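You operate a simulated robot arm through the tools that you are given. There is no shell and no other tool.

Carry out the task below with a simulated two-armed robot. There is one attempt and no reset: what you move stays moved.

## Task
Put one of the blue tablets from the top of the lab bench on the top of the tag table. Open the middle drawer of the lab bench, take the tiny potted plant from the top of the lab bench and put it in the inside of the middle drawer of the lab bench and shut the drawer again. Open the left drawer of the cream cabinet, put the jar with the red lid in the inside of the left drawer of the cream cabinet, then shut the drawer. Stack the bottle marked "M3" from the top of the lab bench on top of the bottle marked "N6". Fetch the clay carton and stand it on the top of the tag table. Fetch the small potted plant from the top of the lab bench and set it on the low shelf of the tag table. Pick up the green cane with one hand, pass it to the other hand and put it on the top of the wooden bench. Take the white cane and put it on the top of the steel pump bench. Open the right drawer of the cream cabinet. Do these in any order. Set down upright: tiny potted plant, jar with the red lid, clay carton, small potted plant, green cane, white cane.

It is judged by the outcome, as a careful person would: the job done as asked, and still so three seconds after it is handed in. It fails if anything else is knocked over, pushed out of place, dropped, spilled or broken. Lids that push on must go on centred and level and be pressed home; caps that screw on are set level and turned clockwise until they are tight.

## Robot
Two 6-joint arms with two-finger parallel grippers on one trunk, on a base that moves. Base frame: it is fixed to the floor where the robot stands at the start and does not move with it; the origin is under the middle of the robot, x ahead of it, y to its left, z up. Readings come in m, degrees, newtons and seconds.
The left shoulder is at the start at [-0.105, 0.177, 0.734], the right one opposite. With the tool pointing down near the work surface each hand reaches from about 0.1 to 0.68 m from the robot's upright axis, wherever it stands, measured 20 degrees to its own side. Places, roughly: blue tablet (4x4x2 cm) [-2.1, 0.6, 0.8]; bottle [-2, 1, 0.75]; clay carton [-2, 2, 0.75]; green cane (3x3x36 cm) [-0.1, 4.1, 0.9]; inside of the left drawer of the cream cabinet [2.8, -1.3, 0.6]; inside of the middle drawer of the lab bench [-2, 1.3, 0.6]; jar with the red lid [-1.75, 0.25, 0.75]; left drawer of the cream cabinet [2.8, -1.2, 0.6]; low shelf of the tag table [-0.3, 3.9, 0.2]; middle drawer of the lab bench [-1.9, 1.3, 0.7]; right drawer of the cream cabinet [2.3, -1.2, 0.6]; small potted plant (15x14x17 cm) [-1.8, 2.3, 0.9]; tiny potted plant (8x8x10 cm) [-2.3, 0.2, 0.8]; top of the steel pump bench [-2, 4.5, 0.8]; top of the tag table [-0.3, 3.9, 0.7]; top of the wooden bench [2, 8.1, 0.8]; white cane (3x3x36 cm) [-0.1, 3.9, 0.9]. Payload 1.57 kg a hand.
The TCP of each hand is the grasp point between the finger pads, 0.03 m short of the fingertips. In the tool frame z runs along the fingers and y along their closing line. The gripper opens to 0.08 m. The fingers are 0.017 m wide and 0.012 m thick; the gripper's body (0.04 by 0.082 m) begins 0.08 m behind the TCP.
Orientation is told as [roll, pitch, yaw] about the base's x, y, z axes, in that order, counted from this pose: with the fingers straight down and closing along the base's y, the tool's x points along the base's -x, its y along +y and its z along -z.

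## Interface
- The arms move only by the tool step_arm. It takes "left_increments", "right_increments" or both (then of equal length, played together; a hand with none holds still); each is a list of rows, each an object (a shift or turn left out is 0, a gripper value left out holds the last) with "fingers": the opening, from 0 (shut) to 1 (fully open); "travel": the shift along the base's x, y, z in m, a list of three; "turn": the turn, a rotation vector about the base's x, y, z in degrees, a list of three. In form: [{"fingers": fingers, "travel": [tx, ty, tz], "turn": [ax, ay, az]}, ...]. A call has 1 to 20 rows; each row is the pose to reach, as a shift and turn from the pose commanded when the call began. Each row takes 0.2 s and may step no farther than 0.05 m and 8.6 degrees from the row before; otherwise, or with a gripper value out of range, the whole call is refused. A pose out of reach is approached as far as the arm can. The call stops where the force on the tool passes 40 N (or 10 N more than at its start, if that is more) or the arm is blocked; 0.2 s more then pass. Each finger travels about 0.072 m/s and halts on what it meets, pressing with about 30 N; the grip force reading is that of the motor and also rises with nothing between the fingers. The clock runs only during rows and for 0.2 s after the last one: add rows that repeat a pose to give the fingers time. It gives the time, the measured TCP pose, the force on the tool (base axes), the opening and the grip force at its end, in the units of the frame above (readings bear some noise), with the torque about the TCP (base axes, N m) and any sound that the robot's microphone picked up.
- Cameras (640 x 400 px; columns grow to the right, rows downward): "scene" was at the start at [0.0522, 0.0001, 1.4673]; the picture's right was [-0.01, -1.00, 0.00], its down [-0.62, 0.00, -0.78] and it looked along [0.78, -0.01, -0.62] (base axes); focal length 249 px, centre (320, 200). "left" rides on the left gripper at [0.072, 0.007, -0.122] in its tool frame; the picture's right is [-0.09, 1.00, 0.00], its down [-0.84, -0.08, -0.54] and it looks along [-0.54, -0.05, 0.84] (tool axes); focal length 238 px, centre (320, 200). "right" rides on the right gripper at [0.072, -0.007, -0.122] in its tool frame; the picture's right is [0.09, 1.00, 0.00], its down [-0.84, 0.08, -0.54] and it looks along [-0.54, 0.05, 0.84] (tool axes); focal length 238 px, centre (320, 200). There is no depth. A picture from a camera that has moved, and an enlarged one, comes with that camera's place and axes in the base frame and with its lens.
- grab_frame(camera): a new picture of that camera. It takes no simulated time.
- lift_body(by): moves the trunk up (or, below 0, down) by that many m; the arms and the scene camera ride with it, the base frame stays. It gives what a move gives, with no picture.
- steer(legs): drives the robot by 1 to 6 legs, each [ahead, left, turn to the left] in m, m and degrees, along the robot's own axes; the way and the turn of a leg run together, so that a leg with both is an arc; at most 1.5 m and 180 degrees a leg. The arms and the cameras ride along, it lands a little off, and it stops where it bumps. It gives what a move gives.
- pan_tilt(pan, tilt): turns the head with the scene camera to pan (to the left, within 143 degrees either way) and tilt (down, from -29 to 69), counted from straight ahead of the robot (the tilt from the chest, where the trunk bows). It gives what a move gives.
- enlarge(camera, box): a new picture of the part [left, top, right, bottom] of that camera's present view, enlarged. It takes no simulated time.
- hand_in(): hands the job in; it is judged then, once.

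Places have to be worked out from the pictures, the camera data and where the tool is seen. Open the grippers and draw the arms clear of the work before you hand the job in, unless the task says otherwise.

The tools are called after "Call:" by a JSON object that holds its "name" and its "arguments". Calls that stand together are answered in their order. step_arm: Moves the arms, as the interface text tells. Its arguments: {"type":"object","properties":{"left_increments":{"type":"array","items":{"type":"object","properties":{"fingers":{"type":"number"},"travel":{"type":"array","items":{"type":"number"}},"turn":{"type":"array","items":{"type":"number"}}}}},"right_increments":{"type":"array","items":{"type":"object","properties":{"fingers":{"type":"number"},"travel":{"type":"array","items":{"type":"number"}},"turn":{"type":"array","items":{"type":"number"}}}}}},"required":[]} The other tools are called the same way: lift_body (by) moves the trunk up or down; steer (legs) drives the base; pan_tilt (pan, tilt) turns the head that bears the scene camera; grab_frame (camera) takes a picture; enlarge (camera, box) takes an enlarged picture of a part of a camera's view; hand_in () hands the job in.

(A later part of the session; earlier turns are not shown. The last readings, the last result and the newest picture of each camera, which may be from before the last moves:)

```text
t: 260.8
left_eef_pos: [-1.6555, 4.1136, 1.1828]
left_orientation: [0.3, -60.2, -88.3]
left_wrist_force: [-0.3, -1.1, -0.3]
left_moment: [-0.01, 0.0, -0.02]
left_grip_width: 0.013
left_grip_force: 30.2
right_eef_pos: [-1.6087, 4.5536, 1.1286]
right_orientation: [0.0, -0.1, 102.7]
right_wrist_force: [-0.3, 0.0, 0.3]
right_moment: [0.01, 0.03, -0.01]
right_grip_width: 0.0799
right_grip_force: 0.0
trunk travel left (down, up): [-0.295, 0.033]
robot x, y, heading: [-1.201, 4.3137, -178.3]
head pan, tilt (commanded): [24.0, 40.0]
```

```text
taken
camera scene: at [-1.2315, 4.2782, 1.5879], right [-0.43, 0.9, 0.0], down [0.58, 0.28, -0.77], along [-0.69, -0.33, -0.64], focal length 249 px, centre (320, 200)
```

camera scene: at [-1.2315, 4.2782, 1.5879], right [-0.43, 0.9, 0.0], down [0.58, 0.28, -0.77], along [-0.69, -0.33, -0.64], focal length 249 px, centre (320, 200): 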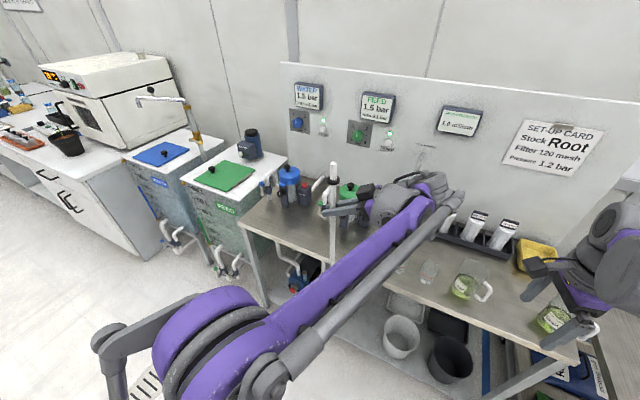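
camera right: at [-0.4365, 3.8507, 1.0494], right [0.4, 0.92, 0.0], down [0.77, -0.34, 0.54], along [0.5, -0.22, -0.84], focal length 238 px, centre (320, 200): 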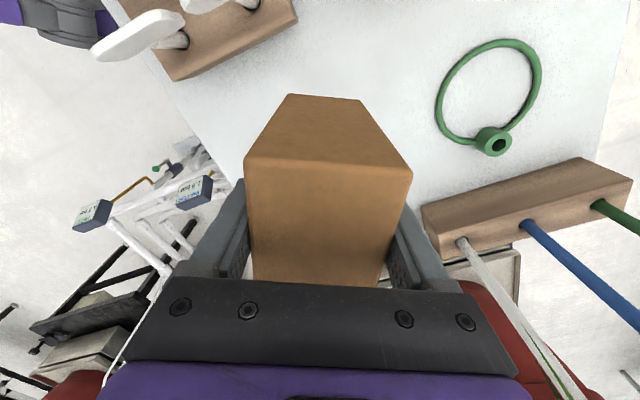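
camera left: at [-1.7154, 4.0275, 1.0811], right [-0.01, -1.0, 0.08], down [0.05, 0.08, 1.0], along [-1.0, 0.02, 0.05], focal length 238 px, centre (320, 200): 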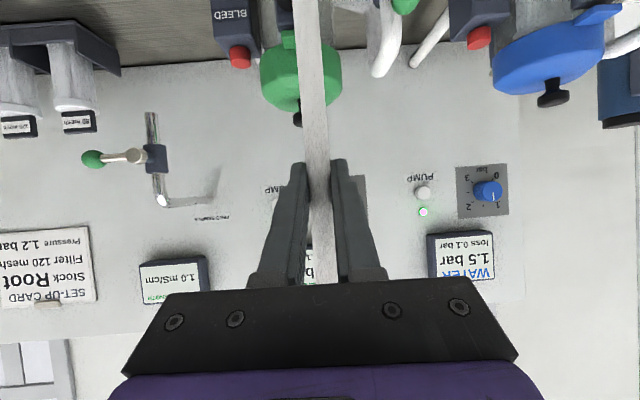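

Call:
{"name": "enlarge", "arguments": {"camera": "scene", "box": [300, 150, 370, 280]}}

Call:
{"name": "enlarge", "arguments": {"camera": "scene", "box": [314, 155, 354, 180]}}

Call:
{"name": "enlarge", "arguments": {"camera": "scene", "box": [314, 240, 354, 265]}}

```text
3.08 times, centred on (335, 215) of scene
camera zoom: at [-1.2315, 4.2782, 1.5879], right [-0.43, 0.9, 0.0], down [0.58, 0.28, -0.77], along [-0.69, -0.33, -0.64], focal length 765 px, centre (274, 154)
```

zoom: 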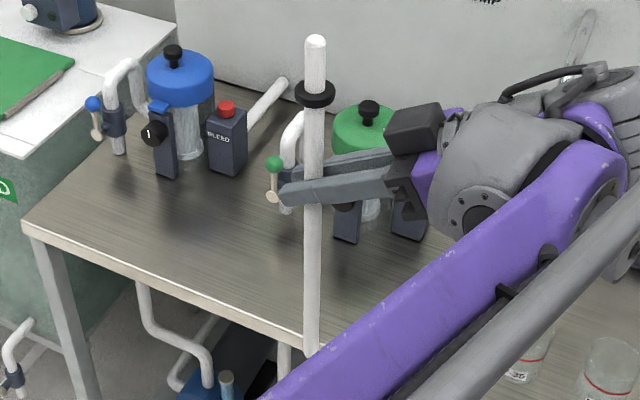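

```text
16.00 times, centred on (334, 168) of scene
camera zoom: at [-1.2315, 4.2782, 1.5879], right [-0.43, 0.9, 0.0], down [0.58, 0.28, -0.77], along [-0.69, -0.33, -0.64], focal length 3978 px, centre (96, 720)
```

zoom: 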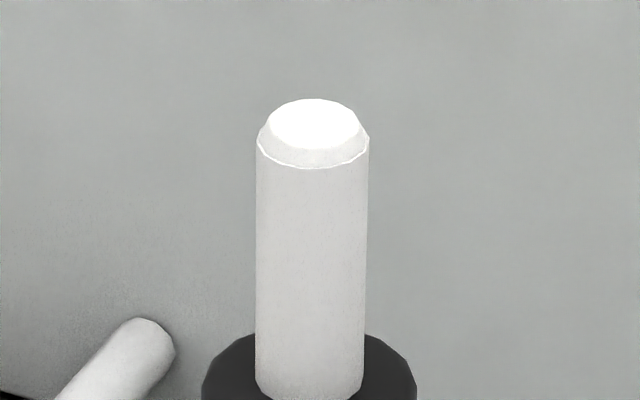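

```text
16.00 times, centred on (334, 252) of scene
camera zoom: at [-1.2315, 4.2782, 1.5879], right [-0.43, 0.9, 0.0], down [0.58, 0.28, -0.77], along [-0.69, -0.33, -0.64], focal length 3978 px, centre (96, -640)
```

zoom: 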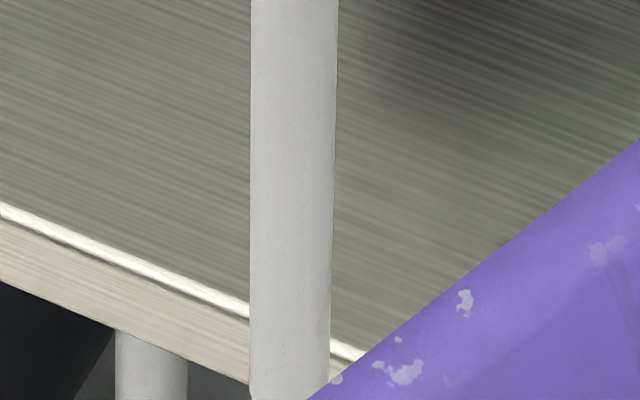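

The view shows the cane leaning forward (along the fingers) by about 1.3–1.4°. I'll rotate the hand to cancel it and re-measure.

Call:
{"name": "step_arm", "arguments": {"left_increments": [{"turn": [-1.4, 0.2, 0]}, {"turn": [-1.4, 0.2, 0]}, {"turn": [-1.4, 0.2, 0]}]}}

Call:
{"name": "enlarge", "arguments": {"camera": "scene", "box": [314, 155, 354, 180]}}

Call:
{"name": "enlarge", "arguments": {"camera": "scene", "box": [314, 240, 354, 265]}}

```text
t: 261.6
left_eef_pos: [-1.6555, 4.1143, 1.1837]
left_orientation: [-0.3, -61.3, -87.9]
left_wrist_force: [-0.5, 0.3, -0.1]
left_moment: [-0.02, 0.02, 0.01]
left_grip_width: 0.0131
left_grip_force: 30.0
right_eef_pos: [-1.6079, 4.553, 1.1289]
right_orientation: [0.0, -0.1, 102.7]
right_wrist_force: [-0.5, -0.2, 0.3]
right_moment: [0.03, 0.0, 0.04]
right_grip_width: 0.0799
right_grip_force: 0.1
trunk travel left (down, up): [-0.295, 0.033]
robot x, y, heading: [-1.2016, 4.3124, -178.3]
head pan, tilt (commanded): [24.0, 40.0]
```

```text
16.00 times, centred on (334, 168) of scene
camera zoom: at [-1.2314, 4.2782, 1.5879], right [-0.43, 0.9, 0.0], down [0.58, 0.28, -0.77], along [-0.69, -0.33, -0.64], focal length 3978 px, centre (96, 720)
```

zoom: 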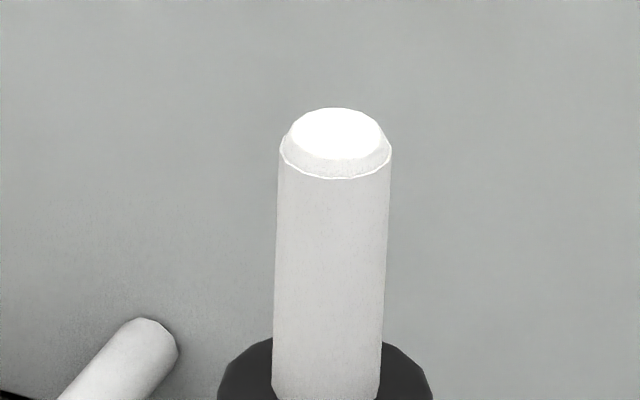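

```text
16.00 times, centred on (334, 252) of scene
camera zoom: at [-1.2314, 4.2782, 1.5879], right [-0.43, 0.9, 0.0], down [0.58, 0.28, -0.77], along [-0.69, -0.33, -0.64], focal length 3978 px, centre (96, -640)
```

zoom: 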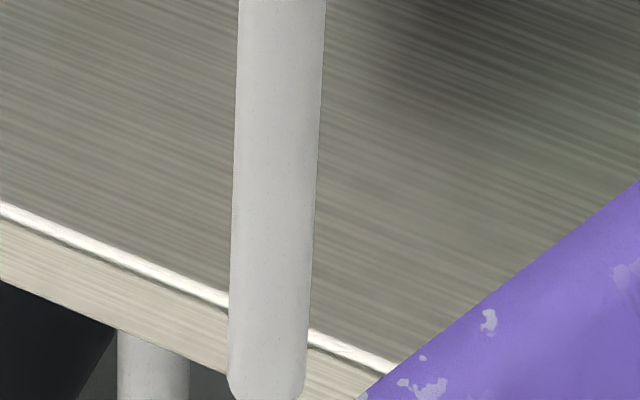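

Now within ~0.1° of vertical. Rotate the hand back to face the bench (pure yaw keeps it upright) and move over the chosen spot.

Call:
{"name": "step_arm", "arguments": {"left_increments": [{"travel": [0, -0.01, 0], "turn": [0, 0, -8]}, {"travel": [0, -0.02, 0], "turn": [0, 0, -16]}, {"travel": [0, -0.03, 0], "turn": [0, 0, -24]}, {"travel": [0, -0.04, 0], "turn": [0, 0, -32]}, {"travel": [0, -0.05, 0], "turn": [0, 0, -40]}, {"travel": [0, -0.06, 0], "turn": [0, 0, -48]}, {"travel": [0, -0.07, 0], "turn": [0, 0, -56]}, {"travel": [0, -0.08, 0], "turn": [0, 0, -64]}, {"travel": [0, -0.084, 0], "turn": [0, 0, -72]}, {"travel": [0, -0.084, 0], "turn": [0, 0, -80]}, {"travel": [0, -0.084, 0], "turn": [0, 0, -88]}, {"travel": [0, -0.084, 0], "turn": [0, 0, -90]}, {"travel": [-0.04, -0.084, 0], "turn": [0, 0, -90]}, {"travel": [-0.08, -0.084, 0], "turn": [0, 0, -90]}, {"travel": [-0.12, -0.084, 0], "turn": [0, 0, -90]}, {"travel": [-0.16, -0.084, 0], "turn": [0, 0, -90]}, {"travel": [-0.2, -0.084, 0], "turn": [0, 0, -90]}, {"travel": [-0.2, -0.084, -0.04], "turn": [0, 0, -90]}, {"travel": [-0.2, -0.084, -0.08], "turn": [0, 0, -90]}, {"travel": [-0.2, -0.084, -0.11], "turn": [0, 0, -90]}]}}

Call:
{"name": "grab_frame", "arguments": {"camera": "scene"}}

Call:
{"name": "enlarge", "arguments": {"camera": "scene", "box": [260, 130, 420, 260]}}

```text
t: 265.8
left_eef_pos: [-1.8565, 4.0306, 1.0713]
left_orientation: [-0.3, -61.5, -177.8]
left_wrist_force: [0.2, 0.0, -0.5]
left_moment: [-0.06, 0.05, -0.03]
left_grip_width: 0.0127
left_grip_force: 29.6
right_eef_pos: [-1.6093, 4.5537, 1.1291]
right_orientation: [0.1, -0.2, 102.6]
right_wrist_force: [-0.4, -0.3, 0.3]
right_moment: [0.02, -0.02, -0.01]
right_grip_width: 0.0799
right_grip_force: 0.1
trunk travel left (down, up): [-0.295, 0.033]
robot x, y, heading: [-1.1992, 4.3122, -178.0]
head pan, tilt (commanded): [24.0, 40.0]
```

```text
taken
camera scene: at [-1.2318, 4.278, 1.5879], right [-0.43, 0.9, 0.0], down [0.58, 0.28, -0.77], along [-0.69, -0.33, -0.64], focal length 249 px, centre (320, 200)
```

scene: 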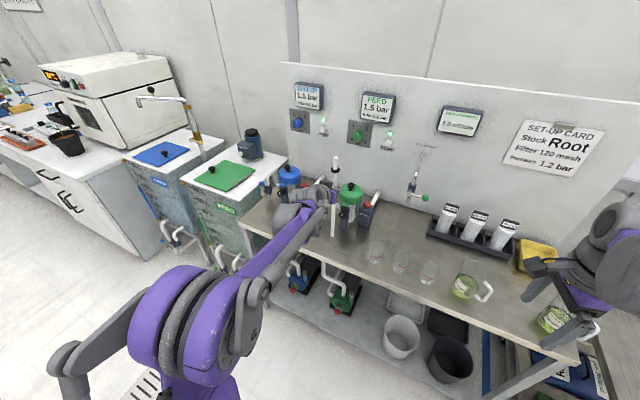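

```text
3.08 times, centred on (340, 195) of scene
camera zoom: at [-1.2318, 4.278, 1.5879], right [-0.43, 0.9, 0.0], down [0.58, 0.28, -0.77], along [-0.69, -0.33, -0.64], focal length 765 px, centre (258, 215)
```

zoom: 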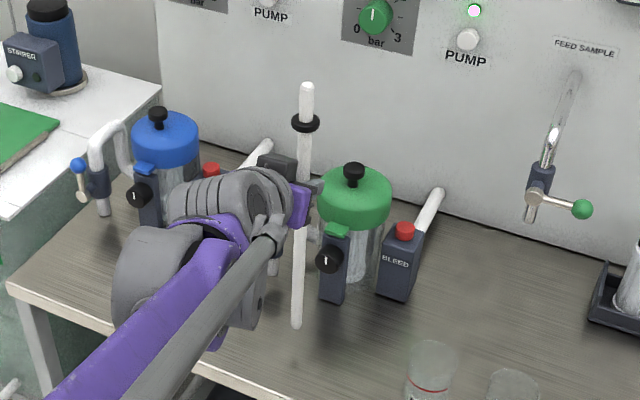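

The spot is clear. Shift 1.5 cm toward the front and lower to just above the bench.

Call:
{"name": "step_arm", "arguments": {"left_increments": [{"travel": [0.015, 0, 0]}, {"travel": [0.015, 0, -0.015]}, {"travel": [0.015, 0, -0.027]}, {"travel": [0.015, 0, -0.034]}, {"travel": [0.015, 0, -0.034]}]}}

Call:
{"name": "enlarge", "arguments": {"camera": "scene", "box": [310, 205, 360, 245]}}

```text
t: 267.0
left_eef_pos: [-1.8393, 4.029, 1.0383]
left_orientation: [-0.3, -61.4, -177.8]
left_wrist_force: [-0.3, -0.2, -1.3]
left_moment: [-0.04, 0.04, 0.01]
left_grip_width: 0.0131
left_grip_force: 29.2
right_eef_pos: [-1.6081, 4.555, 1.1294]
right_orientation: [0.0, 0.0, 102.7]
right_wrist_force: [0.0, 0.0, 0.2]
right_moment: [-0.03, -0.02, -0.01]
right_grip_width: 0.0797
right_grip_force: 0.1
trunk travel left (down, up): [-0.295, 0.033]
robot x, y, heading: [-1.1979, 4.3142, -178.3]
head pan, tilt (commanded): [24.0, 40.0]
```

```text
10.00 times, centred on (335, 225) of scene
camera zoom: at [-1.2315, 4.2782, 1.5879], right [-0.43, 0.9, 0.0], down [0.58, 0.28, -0.77], along [-0.69, -0.33, -0.64], focal length 2487 px, centre (170, -50)
```

zoom: 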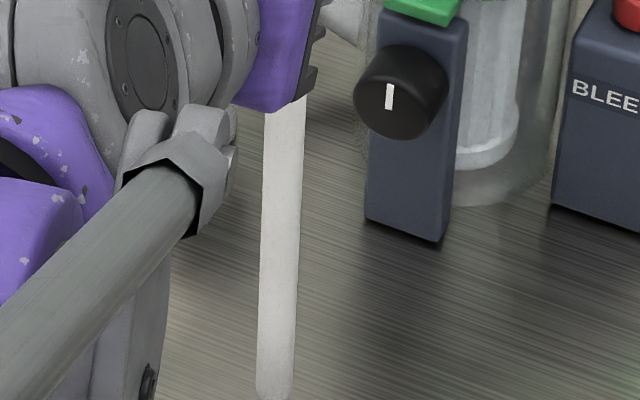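

Call:
{"name": "step_arm", "arguments": {"left_increments": [{"travel": [0, 0, -0.002]}, {"travel": [0, 0, -0.004]}, {"travel": [0, 0, -0.006]}]}}

```text
t: 267.8
left_eef_pos: [-1.8386, 4.0293, 1.0341]
left_orientation: [-0.3, -61.7, -177.9]
left_wrist_force: [0.2, 0.2, 13.8]
left_moment: [-0.2, -0.15, 0.09]
left_grip_width: 0.013
left_grip_force: 30.0
right_eef_pos: [-1.6072, 4.5549, 1.13]
right_orientation: [0.1, -0.1, 102.7]
right_wrist_force: [0.4, 0.0, -0.3]
right_moment: [-0.01, 0.02, 0.01]
right_grip_width: 0.0803
right_grip_force: 0.1
trunk travel left (down, up): [-0.295, 0.033]
robot x, y, heading: [-1.2018, 4.3136, -178.2]
head pan, tilt (commanded): [24.0, 40.0]
```

Contact with 14 N. Ease off to a light contact before releasing.

Call:
{"name": "step_arm", "arguments": {"left_increments": [{"travel": [0, 0, 0.001]}, {"travel": [0, 0, 0.0015]}]}}

Call:
{"name": "enlarge", "arguments": {"camera": "scene", "box": [310, 150, 360, 245]}}

```text
t: 268.4
left_eef_pos: [-1.8391, 4.0299, 1.0347]
left_orientation: [-0.3, -61.5, -178.0]
left_wrist_force: [-0.6, 1.0, 9.6]
left_moment: [0.23, 0.25, -0.03]
left_grip_width: 0.0129
left_grip_force: 29.6
right_eef_pos: [-1.6073, 4.5537, 1.1297]
right_orientation: [-0.1, -0.1, 102.7]
right_wrist_force: [-0.3, 0.1, 0.6]
right_moment: [0.04, -0.01, -0.01]
right_grip_width: 0.08
right_grip_force: 0.1
trunk travel left (down, up): [-0.295, 0.033]
robot x, y, heading: [-1.1936, 4.3113, -178.2]
head pan, tilt (commanded): [24.0, 40.0]
```

```text
4.21 times, centred on (335, 198) of scene
camera zoom: at [-1.2305, 4.2787, 1.5879], right [-0.43, 0.9, 0.0], down [0.58, 0.28, -0.77], along [-0.69, -0.33, -0.64], focal length 1047 px, centre (257, 210)
```

zoom: 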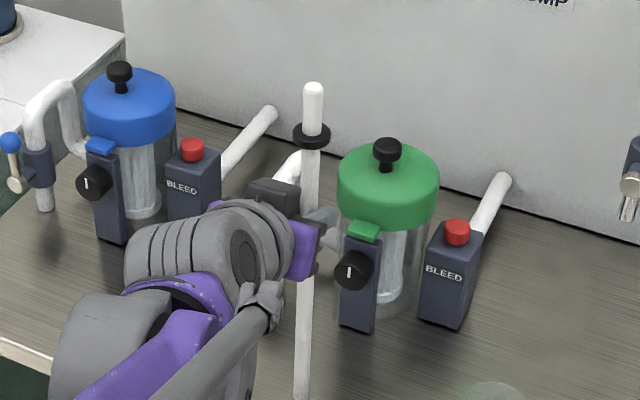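

Call:
{"name": "step_arm", "arguments": {"left_increments": [{"travel": [0, 0, 0.001]}, {"travel": [0, 0, 0.001]}]}}

```text
t: 269.0
left_eef_pos: [-1.8393, 4.0296, 1.0354]
left_orientation: [-0.2, -61.4, -178.0]
left_wrist_force: [-0.2, -0.5, -0.5]
left_moment: [0.04, -0.01, -0.02]
left_grip_width: 0.0131
left_grip_force: 29.3
right_eef_pos: [-1.6076, 4.5539, 1.1303]
right_orientation: [0.1, -0.1, 102.6]
right_wrist_force: [0.5, 0.7, 1.1]
right_moment: [0.01, 0.0, -0.03]
right_grip_width: 0.08
right_grip_force: 0.0
trunk travel left (down, up): [-0.295, 0.033]
robot x, y, heading: [-1.201, 4.313, -178.3]
head pan, tilt (commanded): [24.0, 40.0]
```

Essentially zero load now. Lower half a millimetre and open the fingers just a crack (16 mm) to see whether it stands.

Call:
{"name": "step_arm", "arguments": {"left_increments": [{"travel": [0, 0, -0.0006]}, {"travel": [0, 0, -0.0006], "fingers": 0.2}, {"travel": [0, 0, -0.0006], "fingers": 0.2}, {"travel": [0, 0, -0.0006], "fingers": 0.2}]}}

Call:
{"name": "enlarge", "arguments": {"camera": "scene", "box": [310, 150, 360, 245]}}

Call:
{"name": "grab_frame", "arguments": {"camera": "left"}}

```text
t: 270.0
left_eef_pos: [-1.8406, 4.03, 1.0352]
left_orientation: [-0.2, -61.4, -177.9]
left_wrist_force: [-0.5, -0.8, -0.3]
left_moment: [0.0, 0.01, 0.0]
left_grip_width: 0.0162
left_grip_force: 0.1
right_eef_pos: [-1.6076, 4.5555, 1.1286]
right_orientation: [0.0, -0.1, 102.7]
right_wrist_force: [-0.1, -0.3, 0.2]
right_moment: [0.01, -0.04, -0.01]
right_grip_width: 0.08
right_grip_force: 0.1
trunk travel left (down, up): [-0.295, 0.033]
robot x, y, heading: [-1.1995, 4.3138, -178.4]
head pan, tilt (commanded): [24.0, 40.0]
```

```text
4.21 times, centred on (335, 198) of scene
camera zoom: at [-1.2314, 4.2782, 1.5879], right [-0.43, 0.9, 0.0], down [0.58, 0.28, -0.77], along [-0.69, -0.33, -0.64], focal length 1047 px, centre (257, 210)
```

zoom: 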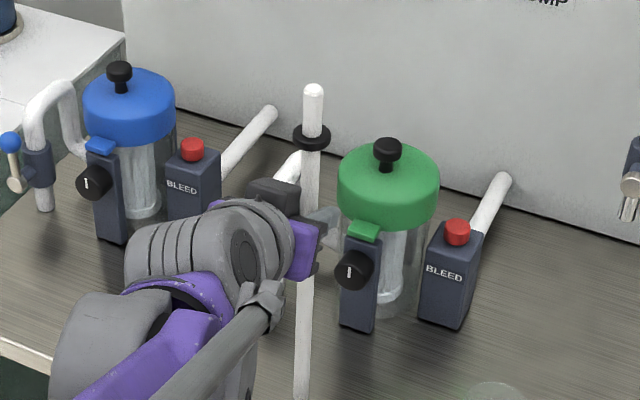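

```text
taken
camera left: at [-1.6998, 4.0285, 1.0299], right [-0.01, -1.0, 0.08], down [0.07, 0.08, 0.99], along [-1.0, 0.02, 0.07], focal length 238 px, centre (320, 200)
```

left: 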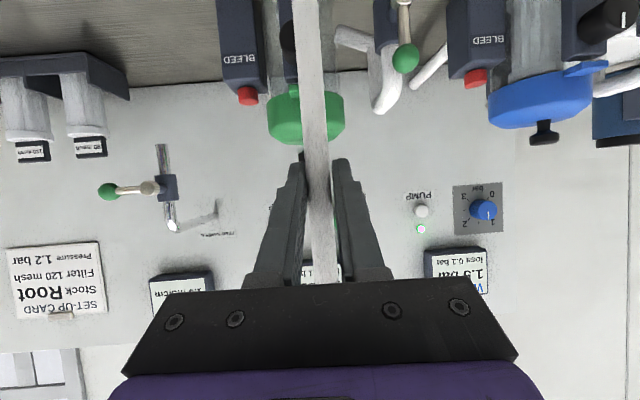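

Call:
{"name": "enlarge", "arguments": {"camera": "left", "box": [260, 120, 380, 290]}}

Call:
{"name": "enlarge", "arguments": {"camera": "left", "box": [270, 0, 360, 120]}}

```text
2.35 times, centred on (320, 205) of left
camera zoom: at [-1.6998, 4.0285, 1.0299], right [-0.01, -1.0, 0.08], down [0.07, 0.08, 0.99], along [-1.0, 0.02, 0.07], focal length 561 px, centre (320, 188)
```

zoom: 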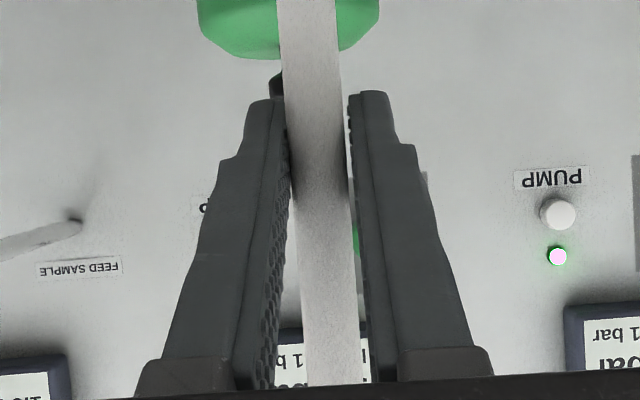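

```text
3.33 times, centred on (315, 60) of left
camera zoom: at [-1.6998, 4.0285, 1.0299], right [-0.01, -1.0, 0.08], down [0.07, 0.08, 0.99], along [-1.0, 0.02, 0.07], focal length 794 px, centre (337, 667)
```

zoom: 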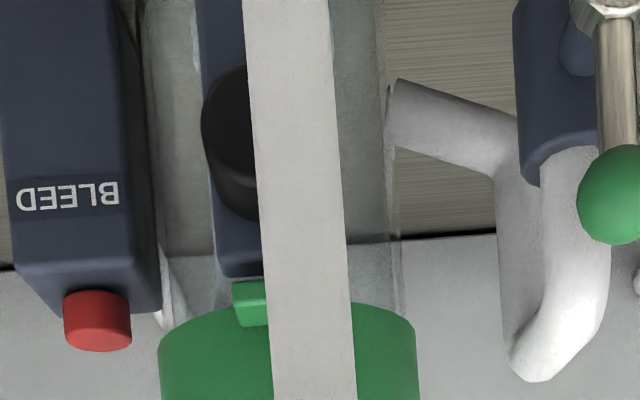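

Open slightly more (20 mm) and watch whether the rod stays put rather than following a finger.

Call:
{"name": "step_arm", "arguments": {"left_increments": [{"fingers": 0.26}, {"fingers": 0.26}, {"fingers": 0.26}]}}

Call:
{"name": "enlarge", "arguments": {"camera": "left", "box": [260, 120, 380, 290]}}

Call:
{"name": "enlarge", "arguments": {"camera": "scene", "box": [310, 150, 360, 245]}}

```text
t: 270.8
left_eef_pos: [-1.8404, 4.0296, 1.0347]
left_orientation: [-0.3, -61.4, -177.9]
left_wrist_force: [0.5, -0.4, 0.2]
left_moment: [-0.02, 0.0, -0.01]
left_grip_width: 0.0208
left_grip_force: 0.1
right_eef_pos: [-1.6092, 4.5542, 1.1296]
right_orientation: [0.1, -0.1, 102.7]
right_wrist_force: [-0.8, 0.8, 0.8]
right_moment: [-0.01, 0.01, 0.01]
right_grip_width: 0.08
right_grip_force: 0.2
trunk travel left (down, up): [-0.295, 0.033]
robot x, y, heading: [-1.1993, 4.3096, -178.2]
head pan, tilt (commanded): [24.0, 40.0]
```

```text
2.35 times, centred on (320, 205) of left
camera zoom: at [-1.6998, 4.0285, 1.0299], right [-0.01, -1.0, 0.08], down [0.07, 0.08, 0.99], along [-1.0, 0.02, 0.07], focal length 561 px, centre (320, 188)
```

zoom: 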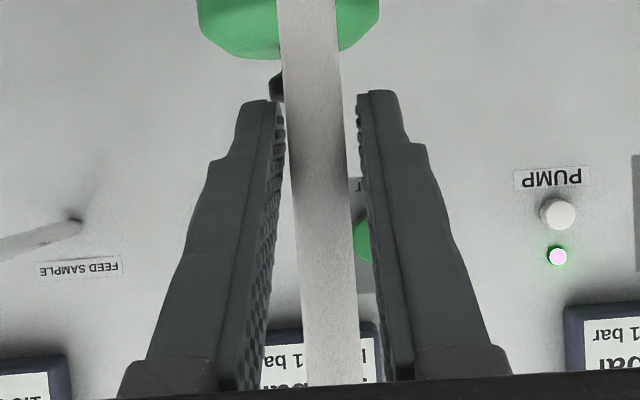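

```text
4.21 times, centred on (335, 198) of scene
camera zoom: at [-1.2314, 4.2782, 1.5879], right [-0.43, 0.9, 0.0], down [0.58, 0.28, -0.77], along [-0.69, -0.33, -0.64], focal length 1047 px, centre (257, 210)
```

zoom: 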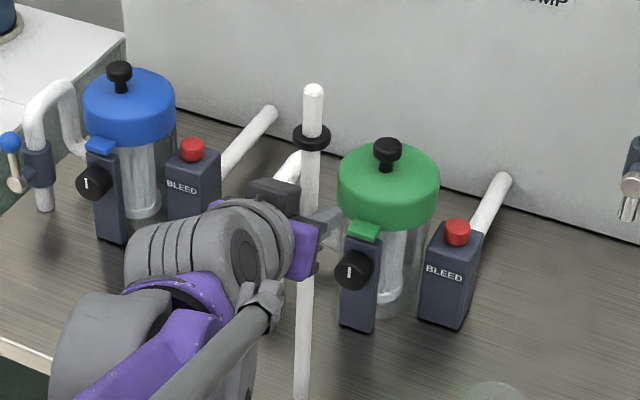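

The cane stands on its own with gaps on both sides. Open fully and withdraw straight back.

Call:
{"name": "step_arm", "arguments": {"left_increments": [{"fingers": 0.5}, {"fingers": 0.8}, {"fingers": 1}, {"fingers": 1}, {"travel": [0.02, 0.0007, 0]}, {"travel": [0.045, 0.0016, 0]}, {"travel": [0.08, 0.003, 0]}, {"travel": [0.12, 0.0045, 0]}, {"travel": [0.16, 0.006, 0.01]}, {"travel": [0.2, 0.008, 0.02]}]}}

Call:
{"name": "grab_frame", "arguments": {"camera": "scene"}}

Call:
{"name": "grab_frame", "arguments": {"camera": "left"}}

```text
t: 273.0
left_eef_pos: [-1.6388, 4.0366, 1.0544]
left_orientation: [-0.2, -61.6, -178.0]
left_wrist_force: [0.1, -0.3, 0.0]
left_moment: [0.01, 0.0, 0.02]
left_grip_width: 0.0801
left_grip_force: 0.1
right_eef_pos: [-1.606, 4.554, 1.1291]
right_orientation: [0.0, 0.0, 102.7]
right_wrist_force: [-0.2, -0.2, -0.1]
right_moment: [0.01, 0.02, 0.03]
right_grip_width: 0.0801
right_grip_force: 0.1
trunk travel left (down, up): [-0.295, 0.033]
robot x, y, heading: [-1.1975, 4.3082, -178.6]
head pan, tilt (commanded): [24.0, 40.0]
```

```text
taken
camera scene: at [-1.2294, 4.2787, 1.5879], right [-0.43, 0.9, 0.0], down [0.58, 0.28, -0.77], along [-0.69, -0.33, -0.64], focal length 249 px, centre (320, 200)
```

scene: 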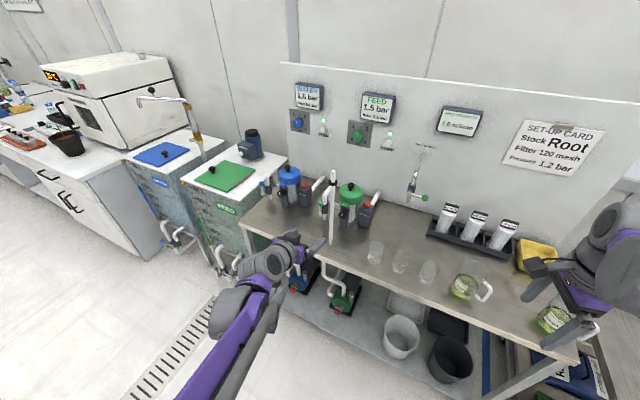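

```text
taken
camera left: at [-1.4991, 4.0359, 1.049], right [-0.01, -1.0, 0.08], down [0.07, 0.08, 0.99], along [-1.0, 0.02, 0.07], focal length 238 px, centre (320, 200)
```

left: 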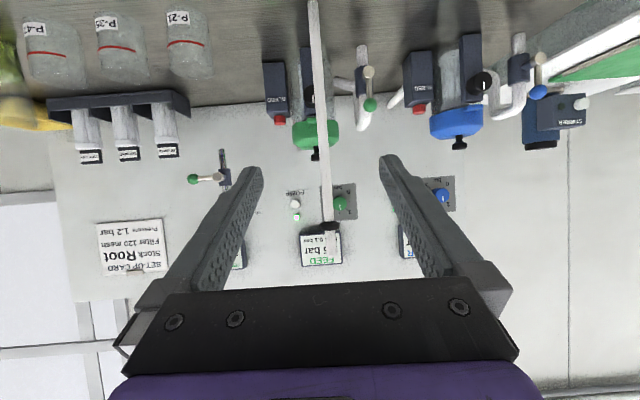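

White cane stands on the pump bench. Now for the green cane: raise the left hand, restore the right hand's yaw to nominal, and turn back to face the tag table.

Call:
{"name": "step_arm", "arguments": {"left_increments": [{"travel": [0.0, 0, 0.02]}, {"travel": [0.01, 0, 0.05]}, {"travel": [0.02, 0, 0.08]}, {"travel": [0.03, 0, 0.11]}, {"travel": [0.04, 0.01, 0.13]}, {"travel": [0.04, 0.02, 0.13]}, {"travel": [0.04, 0.03, 0.13]}, {"travel": [0.04, 0.04, 0.13]}, {"travel": [0.04, 0.05, 0.13]}, {"travel": [0.04, 0.06, 0.13]}], "right_increments": [{"turn": [0, 0, 8]}, {"turn": [0, 0, 16]}, {"turn": [0, 0, 24]}, {"turn": [0, 0, 32]}, {"turn": [0, 0, 40]}, {"turn": [0, 0, 48]}, {"turn": [0, 0, 56]}, {"turn": [0, 0, 64]}, {"turn": [0, 0, 72]}, {"turn": [0, 0, 79]}]}}

Call:
{"name": "steer", "arguments": {"legs": [[0, 0, 178], [0, -0.25, 0]]}}

Call:
{"name": "pan_tilt", "arguments": {"pan": 0, "tilt": 40}}

Call:
{"name": "grab_frame", "arguments": {"camera": "scene"}}

```text
t: 275.2
left_eef_pos: [-1.599, 4.0986, 1.1849]
left_orientation: [-0.3, -61.4, -177.9]
left_wrist_force: [-0.3, 0.1, 0.4]
left_moment: [-0.01, 0.01, -0.01]
left_grip_width: 0.0801
left_grip_force: 0.1
right_eef_pos: [-1.6083, 4.5539, 1.1287]
right_orientation: [0.0, -0.1, -178.1]
right_wrist_force: [-0.2, -0.3, -0.4]
right_moment: [0.0, -0.03, 0.01]
right_grip_width: 0.0801
right_grip_force: 0.2
trunk travel left (down, up): [-0.295, 0.033]
robot x, y, heading: [-1.2003, 4.3134, -178.1]
head pan, tilt (commanded): [24.0, 40.0]
```

```text
t: 285.2
left_eef_pos: [-0.7919, 4.2694, 1.1848]
left_orientation: [-0.4, -61.4, 0.2]
left_wrist_force: [-0.1, 0.6, -0.7]
left_moment: [-0.04, -0.02, 0.0]
left_grip_width: 0.0801
left_grip_force: 0.1
right_eef_pos: [-0.7987, 3.8133, 1.1291]
right_orientation: [-0.1, -0.1, -0.2]
right_wrist_force: [0.5, 0.4, 0.2]
right_moment: [-0.03, 0.01, 0.0]
right_grip_width: 0.0801
right_grip_force: 0.1
trunk travel left (down, up): [-0.295, 0.033]
robot x, y, heading: [-1.202, 4.0672, -0.2]
head pan, tilt (commanded): [24.0, 40.0]
```

```text
t: 286.1
left_eef_pos: [-0.7907, 4.2692, 1.1834]
left_orientation: [-0.3, -61.3, 0.3]
left_wrist_force: [0.1, -0.5, -0.7]
left_moment: [-0.03, -0.01, 0.03]
left_grip_width: 0.08
left_grip_force: 0.0
right_eef_pos: [-0.7987, 3.8132, 1.1302]
right_orientation: [0.0, -0.2, -0.2]
right_wrist_force: [-0.6, -0.2, 0.6]
right_moment: [-0.04, 0.02, -0.02]
right_grip_width: 0.0797
right_grip_force: 0.0
trunk travel left (down, up): [-0.295, 0.033]
robot x, y, heading: [-1.1989, 4.0672, -0.0]
head pan, tilt (commanded): [0.0, 40.0]
```

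```text
taken
camera scene: at [-1.1534, 4.0687, 1.5879], right [0.0, -1.0, 0.0], down [-0.64, 0.0, -0.77], along [0.77, 0.0, -0.64], focal length 249 px, centre (320, 200)
```

scene: 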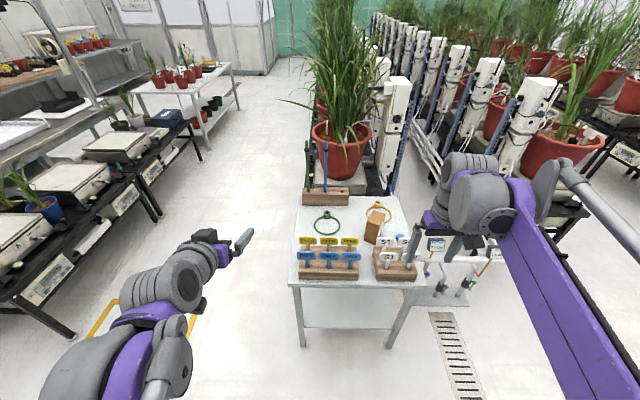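

Call:
{"name": "enlarge", "arguments": {"camera": "scene", "box": [280, 130, 380, 220]}}

```text
4.44 times, centred on (330, 175) of scene
camera zoom: at [-1.1534, 4.0687, 1.5879], right [0.0, -1.0, 0.0], down [-0.64, 0.0, -0.77], along [0.77, 0.0, -0.64], focal length 1105 px, centre (276, 311)
```

zoom: 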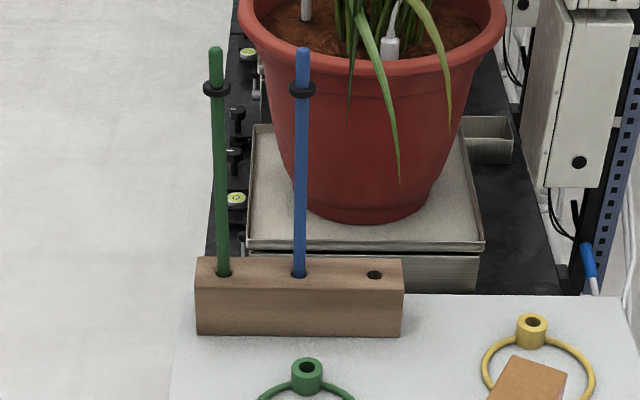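

Green cane ≈(-0.111, 4.129), standing straight. Drive forward and approach it like before with the left hand.

Call:
{"name": "steer", "arguments": {"legs": [[0.25, 0, 0]]}}

Call:
{"name": "step_arm", "arguments": {"left_increments": [{"travel": [0.02, -0.03, -0.03], "fingers": 0.75}, {"travel": [0.045, -0.06, -0.06]}, {"travel": [0.075, -0.09, -0.09]}, {"travel": [0.105, -0.115, -0.12]}, {"travel": [0.135, -0.135, -0.15]}, {"travel": [0.165, -0.139, -0.18]}, {"travel": [0.195, -0.139, -0.21]}, {"travel": [0.225, -0.139, -0.235]}, {"travel": [0.26, -0.139, -0.245]}, {"travel": [0.29, -0.139, -0.247]}]}}

Call:
{"name": "grab_frame", "arguments": {"camera": "left"}}

```text
t: 287.9
left_eef_pos: [-0.545, 4.2688, 1.1848]
left_orientation: [-0.3, -61.3, 0.1]
left_wrist_force: [0.6, -0.3, 0.1]
left_moment: [0.02, -0.02, -0.01]
left_grip_width: 0.0802
left_grip_force: 0.0
right_eef_pos: [-0.5532, 3.8112, 1.1297]
right_orientation: [0.0, -0.1, -0.4]
right_wrist_force: [0.8, -0.1, 0.1]
right_moment: [0.04, 0.01, 0.0]
right_grip_width: 0.0797
right_grip_force: 0.0
trunk travel left (down, up): [-0.295, 0.033]
robot x, y, heading: [-0.9518, 4.0701, -0.2]
head pan, tilt (commanded): [0.0, 40.0]
```

```text
refused: row 3 steps farther than a row can; nothing moved
```

```text
taken
camera left: at [-0.6879, 4.2761, 1.1796], right [0.05, 1.0, 0.08], down [-0.08, -0.07, 0.99], along [1.0, -0.05, 0.07], focal length 238 px, centre (320, 200)
```

left: 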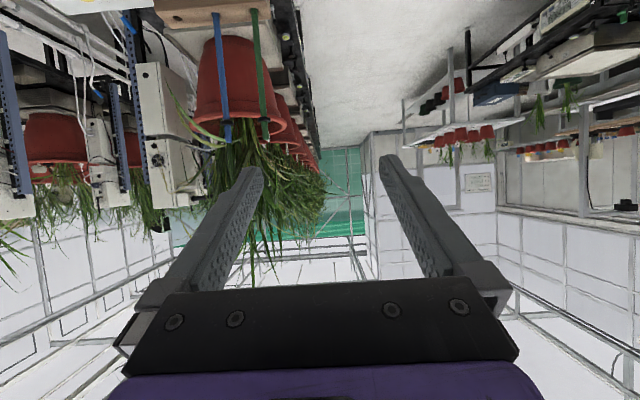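

One row was too long; resend with finer steps.

Call:
{"name": "step_arm", "arguments": {"left_increments": [{"travel": [0.02, -0.028, -0.03], "fingers": 0.75}, {"travel": [0.045, -0.056, -0.058]}, {"travel": [0.07, -0.084, -0.086]}, {"travel": [0.095, -0.11, -0.114]}, {"travel": [0.12, -0.13, -0.142]}, {"travel": [0.145, -0.139, -0.17]}, {"travel": [0.17, -0.139, -0.2]}, {"travel": [0.2, -0.139, -0.23]}, {"travel": [0.235, -0.139, -0.245]}, {"travel": [0.27, -0.139, -0.249]}, {"travel": [0.3, -0.139, -0.249]}, {"travel": [0.33, -0.139, -0.249]}]}}

Call:
{"name": "grab_frame", "arguments": {"camera": "left"}}

```text
t: 290.5
left_eef_pos: [-0.2148, 4.1319, 0.9345]
left_orientation: [-0.3, -61.3, 0.0]
left_wrist_force: [0.9, 0.9, -0.7]
left_moment: [-0.02, 0.01, -0.03]
left_grip_width: 0.0603
left_grip_force: 0.1
right_eef_pos: [-0.5521, 3.8122, 1.129]
right_orientation: [0.0, -0.1, -0.3]
right_wrist_force: [1.3, -0.5, -0.4]
right_moment: [0.01, 0.03, 0.02]
right_grip_width: 0.0798
right_grip_force: 0.0
trunk travel left (down, up): [-0.295, 0.033]
robot x, y, heading: [-0.9527, 4.0693, -0.0]
head pan, tilt (commanded): [0.0, 40.0]
```

```text
taken
camera left: at [-0.3575, 4.1384, 0.9295], right [0.05, 1.0, 0.08], down [-0.08, -0.07, 0.99], along [1.0, -0.05, 0.07], focal length 238 px, centre (320, 200)
```

left: 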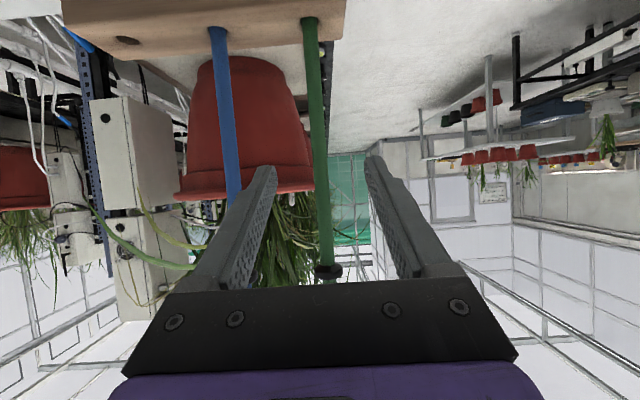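

Aligned. Advance 10 cm and close on the green cane.

Call:
{"name": "step_arm", "arguments": {"left_increments": [{"travel": [0.035, -0.001, 0]}, {"travel": [0.07, -0.001, 0]}, {"travel": [0.1, -0.001, 0]}, {"travel": [0.1, -0.001, 0]}]}}

Call:
{"name": "step_arm", "arguments": {"left_increments": [{"fingers": 0}, {"fingers": 0}, {"fingers": 0}, {"fingers": 0}]}}

Call:
{"name": "grab_frame", "arguments": {"camera": "left"}}

```text
t: 291.5
left_eef_pos: [-0.1136, 4.128, 0.9363]
left_orientation: [-0.2, -61.5, 0.2]
left_wrist_force: [-0.1, -0.3, 0.0]
left_moment: [0.01, 0.0, 0.02]
left_grip_width: 0.06
left_grip_force: 0.0
right_eef_pos: [-0.5534, 3.8126, 1.1306]
right_orientation: [0.0, -0.1, -0.2]
right_wrist_force: [-0.4, 0.0, 0.1]
right_moment: [0.02, -0.03, -0.01]
right_grip_width: 0.08
right_grip_force: 0.1
trunk travel left (down, up): [-0.295, 0.033]
robot x, y, heading: [-0.9543, 4.0643, -0.2]
head pan, tilt (commanded): [0.0, 40.0]
```

```text
t: 292.5
left_eef_pos: [-0.1129, 4.127, 0.9354]
left_orientation: [-0.3, -61.4, 0.0]
left_wrist_force: [-0.3, 0.3, -0.6]
left_moment: [-0.01, 0.0, -0.02]
left_grip_width: 0.0132
left_grip_force: 30.4
right_eef_pos: [-0.5537, 3.8114, 1.1289]
right_orientation: [0.0, -0.1, -0.3]
right_wrist_force: [0.6, -0.4, -0.1]
right_moment: [0.0, 0.02, -0.01]
right_grip_width: 0.0798
right_grip_force: 0.0
trunk travel left (down, up): [-0.295, 0.033]
robot x, y, heading: [-0.949, 4.0667, -0.0]
head pan, tilt (commanded): [0.0, 40.0]
```

```text
taken
camera left: at [-0.2567, 4.1355, 0.9308], right [0.05, 1.0, 0.08], down [-0.08, -0.07, 0.99], along [1.0, -0.05, 0.07], focal length 238 px, centre (320, 200)
```

left: 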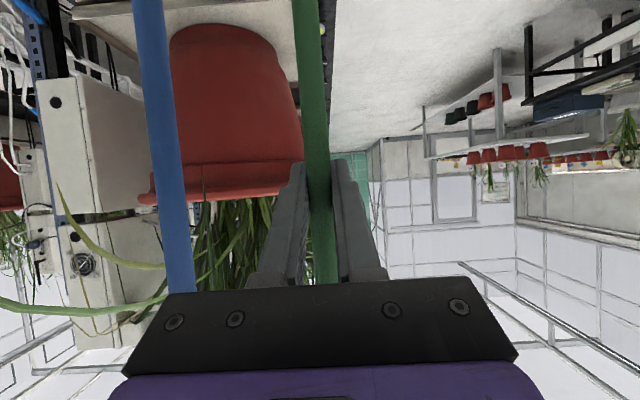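

Green cane gripped. Lift it straight out, then up and back over the table.

Call:
{"name": "step_arm", "arguments": {"left_increments": [{"travel": [0, 0, 0.015]}, {"travel": [0, 0, 0.035]}, {"travel": [0, 0, 0.06]}, {"travel": [0, 0, 0.085]}, {"travel": [0, 0, 0.11]}, {"travel": [0, 0, 0.14]}, {"travel": [-0.02, 0, 0.18]}, {"travel": [-0.05, 0, 0.21]}, {"travel": [-0.09, 0, 0.23]}, {"travel": [-0.13, 0, 0.24]}, {"travel": [-0.17, 0, 0.25]}, {"travel": [-0.21, 0, 0.25]}, {"travel": [-0.25, 0, 0.25]}, {"travel": [-0.29, 0, 0.25]}, {"travel": [-0.33, 0, 0.25]}, {"travel": [-0.37, 0, 0.25]}, {"travel": [-0.4, 0, 0.25]}]}}

Call:
{"name": "grab_frame", "arguments": {"camera": "scene"}}

```text
t: 296.1
left_eef_pos: [-0.5136, 4.1292, 1.186]
left_orientation: [-0.4, -61.6, 0.1]
left_wrist_force: [-0.4, 0.2, -0.9]
left_moment: [-0.01, 0.0, 0.0]
left_grip_width: 0.0131
left_grip_force: 29.7
right_eef_pos: [-0.5539, 3.8123, 1.1299]
right_orientation: [0.1, -0.1, -0.4]
right_wrist_force: [0.8, 1.1, -0.6]
right_moment: [-0.04, -0.02, 0.0]
right_grip_width: 0.08
right_grip_force: 0.1
trunk travel left (down, up): [-0.295, 0.033]
robot x, y, heading: [-0.9517, 4.0657, -0.3]
head pan, tilt (commanded): [0.0, 40.0]
```

```text
taken
camera scene: at [-0.9077, 4.0682, 1.5879], right [0.0, -1.0, 0.0], down [-0.64, 0.0, -0.77], along [0.77, 0.0, -0.64], focal length 249 px, centre (320, 200)
```

scene: 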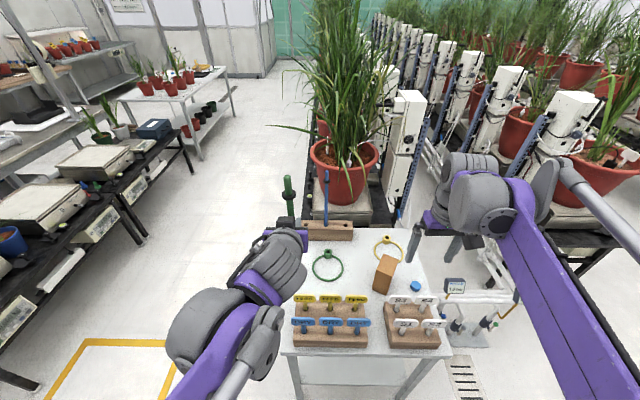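

Back off into open floor for the hand-over; there I'll yaw the left hand −45° with the cane at centre while pitching the right hand forward 60°.

Call:
{"name": "steer", "arguments": {"legs": [[-0.3, 0, 0]]}}

Call:
{"name": "step_arm", "arguments": {"left_increments": [{"travel": [-0.003, -0.01, 0], "turn": [0, 0, -7.5]}, {"travel": [-0.006, -0.02, 0], "turn": [0, 0, -15]}, {"travel": [-0.009, -0.03, 0], "turn": [0, 0, -22.5]}, {"travel": [-0.012, -0.04, 0], "turn": [0, 0, -30]}, {"travel": [-0.015, -0.05, 0], "turn": [0, 0, -37.5]}, {"travel": [-0.018, -0.06, 0], "turn": [0, 0, -45]}, {"travel": [-0.018, -0.063, 0], "turn": [0, 0, -45]}, {"travel": [-0.018, -0.063, 0], "turn": [0, 0, -45]}], "right_increments": [{"turn": [0, -7.5, 0], "travel": [0, 0, -0.005], "fingers": 0.75}, {"turn": [0, -15, 0], "travel": [0, 0, -0.01]}, {"turn": [0, -22.5, 0], "travel": [0, 0, -0.015]}, {"turn": [0, -30, 0], "travel": [0, 0, -0.02]}, {"turn": [0, -37.5, 0], "travel": [0, 0, -0.025]}, {"turn": [0, -45, 0], "travel": [0, 0, -0.03]}, {"turn": [0, -52.5, 0], "travel": [0, 0, -0.04]}, {"turn": [0, -60, 0], "travel": [0, 0, -0.05]}]}}

Call:
{"name": "grab_frame", "arguments": {"camera": "scene"}}

```text
t: 298.2
left_eef_pos: [-0.8126, 4.1302, 1.1857]
left_orientation: [-0.4, -61.4, 0.3]
left_wrist_force: [-1.0, -0.7, -0.9]
left_moment: [0.02, 0.01, -0.03]
left_grip_width: 0.013
left_grip_force: 29.1
right_eef_pos: [-0.853, 3.8141, 1.1299]
right_orientation: [0.1, -0.2, -0.2]
right_wrist_force: [-1.1, -0.2, -0.2]
right_moment: [-0.01, -0.02, 0.02]
right_grip_width: 0.0799
right_grip_force: 0.0
trunk travel left (down, up): [-0.295, 0.033]
robot x, y, heading: [-1.2546, 4.0681, -0.1]
head pan, tilt (commanded): [0.0, 40.0]
```

```text
t: 300.0
left_eef_pos: [-0.8308, 4.0663, 1.1845]
left_orientation: [-0.3, -61.3, -44.8]
left_wrist_force: [0.0, 0.7, -1.2]
left_moment: [-0.01, 0.01, -0.03]
left_grip_width: 0.0133
left_grip_force: 30.2
right_eef_pos: [-0.8532, 3.8145, 1.0791]
right_orientation: [0.2, -60.2, -0.4]
right_wrist_force: [-0.6, 0.4, 0.8]
right_moment: [0.01, 0.01, -0.03]
right_grip_width: 0.0598
right_grip_force: 0.0
trunk travel left (down, up): [-0.295, 0.033]
robot x, y, heading: [-1.2545, 4.066, 0.1]
head pan, tilt (commanded): [0.0, 40.0]
```

```text
taken
camera scene: at [-1.2074, 4.0685, 1.5879], right [0.0, -1.0, 0.0], down [-0.64, 0.0, -0.77], along [0.77, 0.0, -0.64], focal length 249 px, centre (320, 200)
```

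scene: 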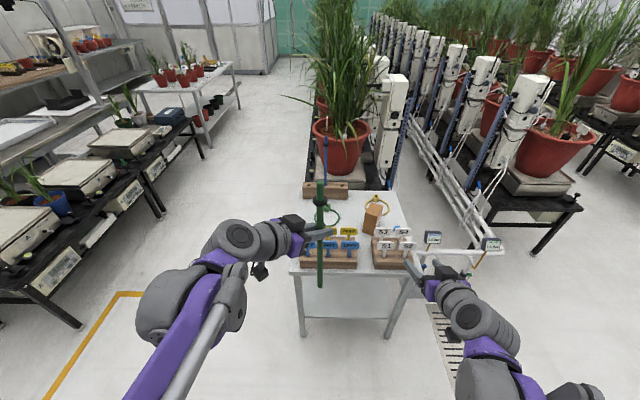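

Both hands are set. Yaw the right hand +45° and bring it to a pre-grasp below the left hand's grip.

Call:
{"name": "step_arm", "arguments": {"right_increments": [{"turn": [0, 0, 7.5], "travel": [-0.012, 0.026, 0]}, {"turn": [0, 0, 15], "travel": [-0.024, 0.052, 0]}, {"turn": [0, 0, 22.5], "travel": [-0.036, 0.078, 0]}, {"turn": [0, 0, 30], "travel": [-0.048, 0.104, 0]}, {"turn": [0, 0, 37.5], "travel": [-0.058, 0.13, 0]}, {"turn": [0, 0, 45], "travel": [-0.062, 0.152, 0]}, {"turn": [0, 0, 45], "travel": [-0.062, 0.1665, 0]}]}}

Call:
{"name": "grab_frame", "arguments": {"camera": "right"}}

Call:
{"name": "enlarge", "arguments": {"camera": "scene", "box": [240, 170, 440, 310]}}

```text
t: 301.6
left_eef_pos: [-0.8321, 4.0672, 1.186]
left_orientation: [-0.4, -61.4, -44.8]
left_wrist_force: [0.1, -0.3, 0.0]
left_moment: [-0.02, -0.01, 0.0]
left_grip_width: 0.0134
left_grip_force: 29.7
right_eef_pos: [-0.9153, 3.9793, 1.0772]
right_orientation: [0.2, -60.1, 44.8]
right_wrist_force: [-0.4, -0.1, -0.3]
right_moment: [0.0, -0.01, 0.02]
right_grip_width: 0.0599
right_grip_force: 0.1
trunk travel left (down, up): [-0.295, 0.033]
robot x, y, heading: [-1.2526, 4.065, -0.0]
head pan, tilt (commanded): [0.0, 40.0]
```

```text
taken
camera right: at [-1.0105, 3.8753, 1.0777], right [-0.74, 0.67, -0.08], down [-0.09, 0.02, 1.0], along [0.67, 0.74, 0.05], focal length 238 px, centre (320, 200)
```

right: 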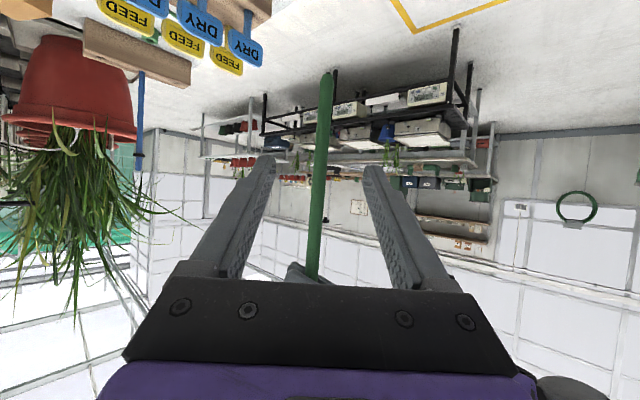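

```text
2.86 times, centred on (340, 240) of scene
camera zoom: at [-1.208, 4.0687, 1.5879], right [0.0, -1.0, 0.0], down [-0.64, 0.0, -0.77], along [0.77, 0.0, -0.64], focal length 710 px, centre (263, 86)
```

zoom: 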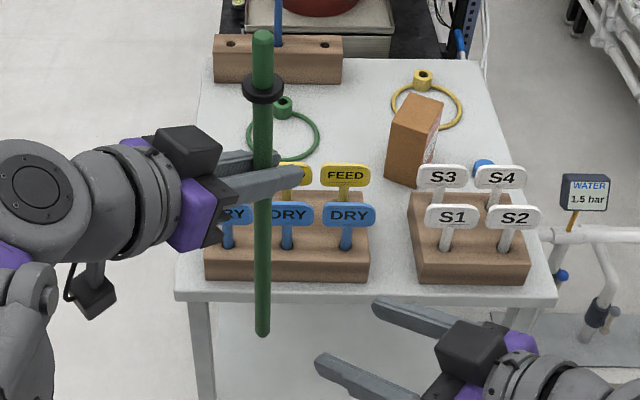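

The rod is centred for the right hand. Advance the right hand ~11.5 cm onto the rod.

Call:
{"name": "step_arm", "arguments": {"right_increments": [{"travel": [0.025, 0.027, 0]}, {"travel": [0.05, 0.053, 0]}, {"travel": [0.07, 0.074, 0]}, {"travel": [0.08, 0.0844, 0]}]}}

Call:
{"name": "grab_frame", "arguments": {"camera": "right"}}

Call:
{"name": "enlarge", "arguments": {"camera": "scene", "box": [240, 170, 440, 310]}}

```text
t: 302.6
left_eef_pos: [-0.8308, 4.0673, 1.1859]
left_orientation: [-0.3, -61.4, -44.7]
left_wrist_force: [0.7, 0.3, -1.0]
left_moment: [-0.01, -0.03, -0.01]
left_grip_width: 0.0131
left_grip_force: 30.4
right_eef_pos: [-0.8338, 4.0651, 1.0781]
right_orientation: [0.4, -60.1, 44.6]
right_wrist_force: [-0.8, 0.0, 0.0]
right_moment: [0.0, -0.04, -0.01]
right_grip_width: 0.0598
right_grip_force: 0.3
trunk travel left (down, up): [-0.295, 0.033]
robot x, y, heading: [-1.2539, 4.0672, -0.1]
head pan, tilt (commanded): [0.0, 40.0]
```

```text
taken
camera right: at [-0.93, 3.9599, 1.077], right [-0.74, 0.67, -0.08], down [-0.09, 0.02, 1.0], along [0.67, 0.74, 0.05], focal length 238 px, centre (320, 200)
```

right: 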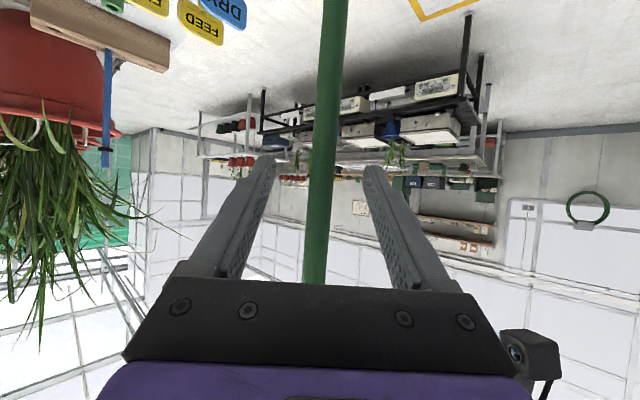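

```text
2.86 times, centred on (340, 240) of scene
camera zoom: at [-1.2071, 4.0687, 1.5879], right [0.0, -1.0, 0.0], down [-0.64, 0.0, -0.77], along [0.77, 0.0, -0.64], focal length 710 px, centre (263, 86)
```

zoom: 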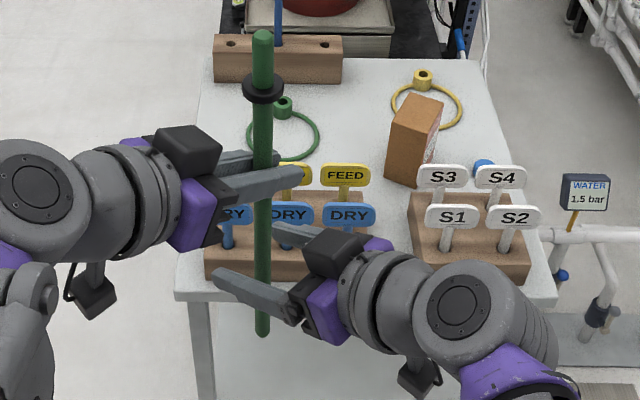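

The rod lies between the right fingers below the left grip. Close the right hand.

Call:
{"name": "step_arm", "arguments": {"right_increments": [{"fingers": 0}, {"fingers": 0}, {"fingers": 0}, {"fingers": 0}]}}

```text
t: 303.6
left_eef_pos: [-0.8307, 4.0664, 1.1854]
left_orientation: [-0.3, -61.5, -44.7]
left_wrist_force: [3.4, -6.2, -1.3]
left_moment: [-0.25, -0.05, 0.02]
left_grip_width: 0.0131
left_grip_force: 29.4
right_eef_pos: [-0.8349, 4.0639, 1.0785]
right_orientation: [0.3, -60.2, 44.7]
right_wrist_force: [-4.4, 5.1, 1.9]
right_moment: [-0.25, -0.35, -0.03]
right_grip_width: 0.013
right_grip_force: 29.9
trunk travel left (down, up): [-0.295, 0.033]
robot x, y, heading: [-1.2521, 4.0655, 0.1]
head pan, tilt (commanded): [0.0, 40.0]
```

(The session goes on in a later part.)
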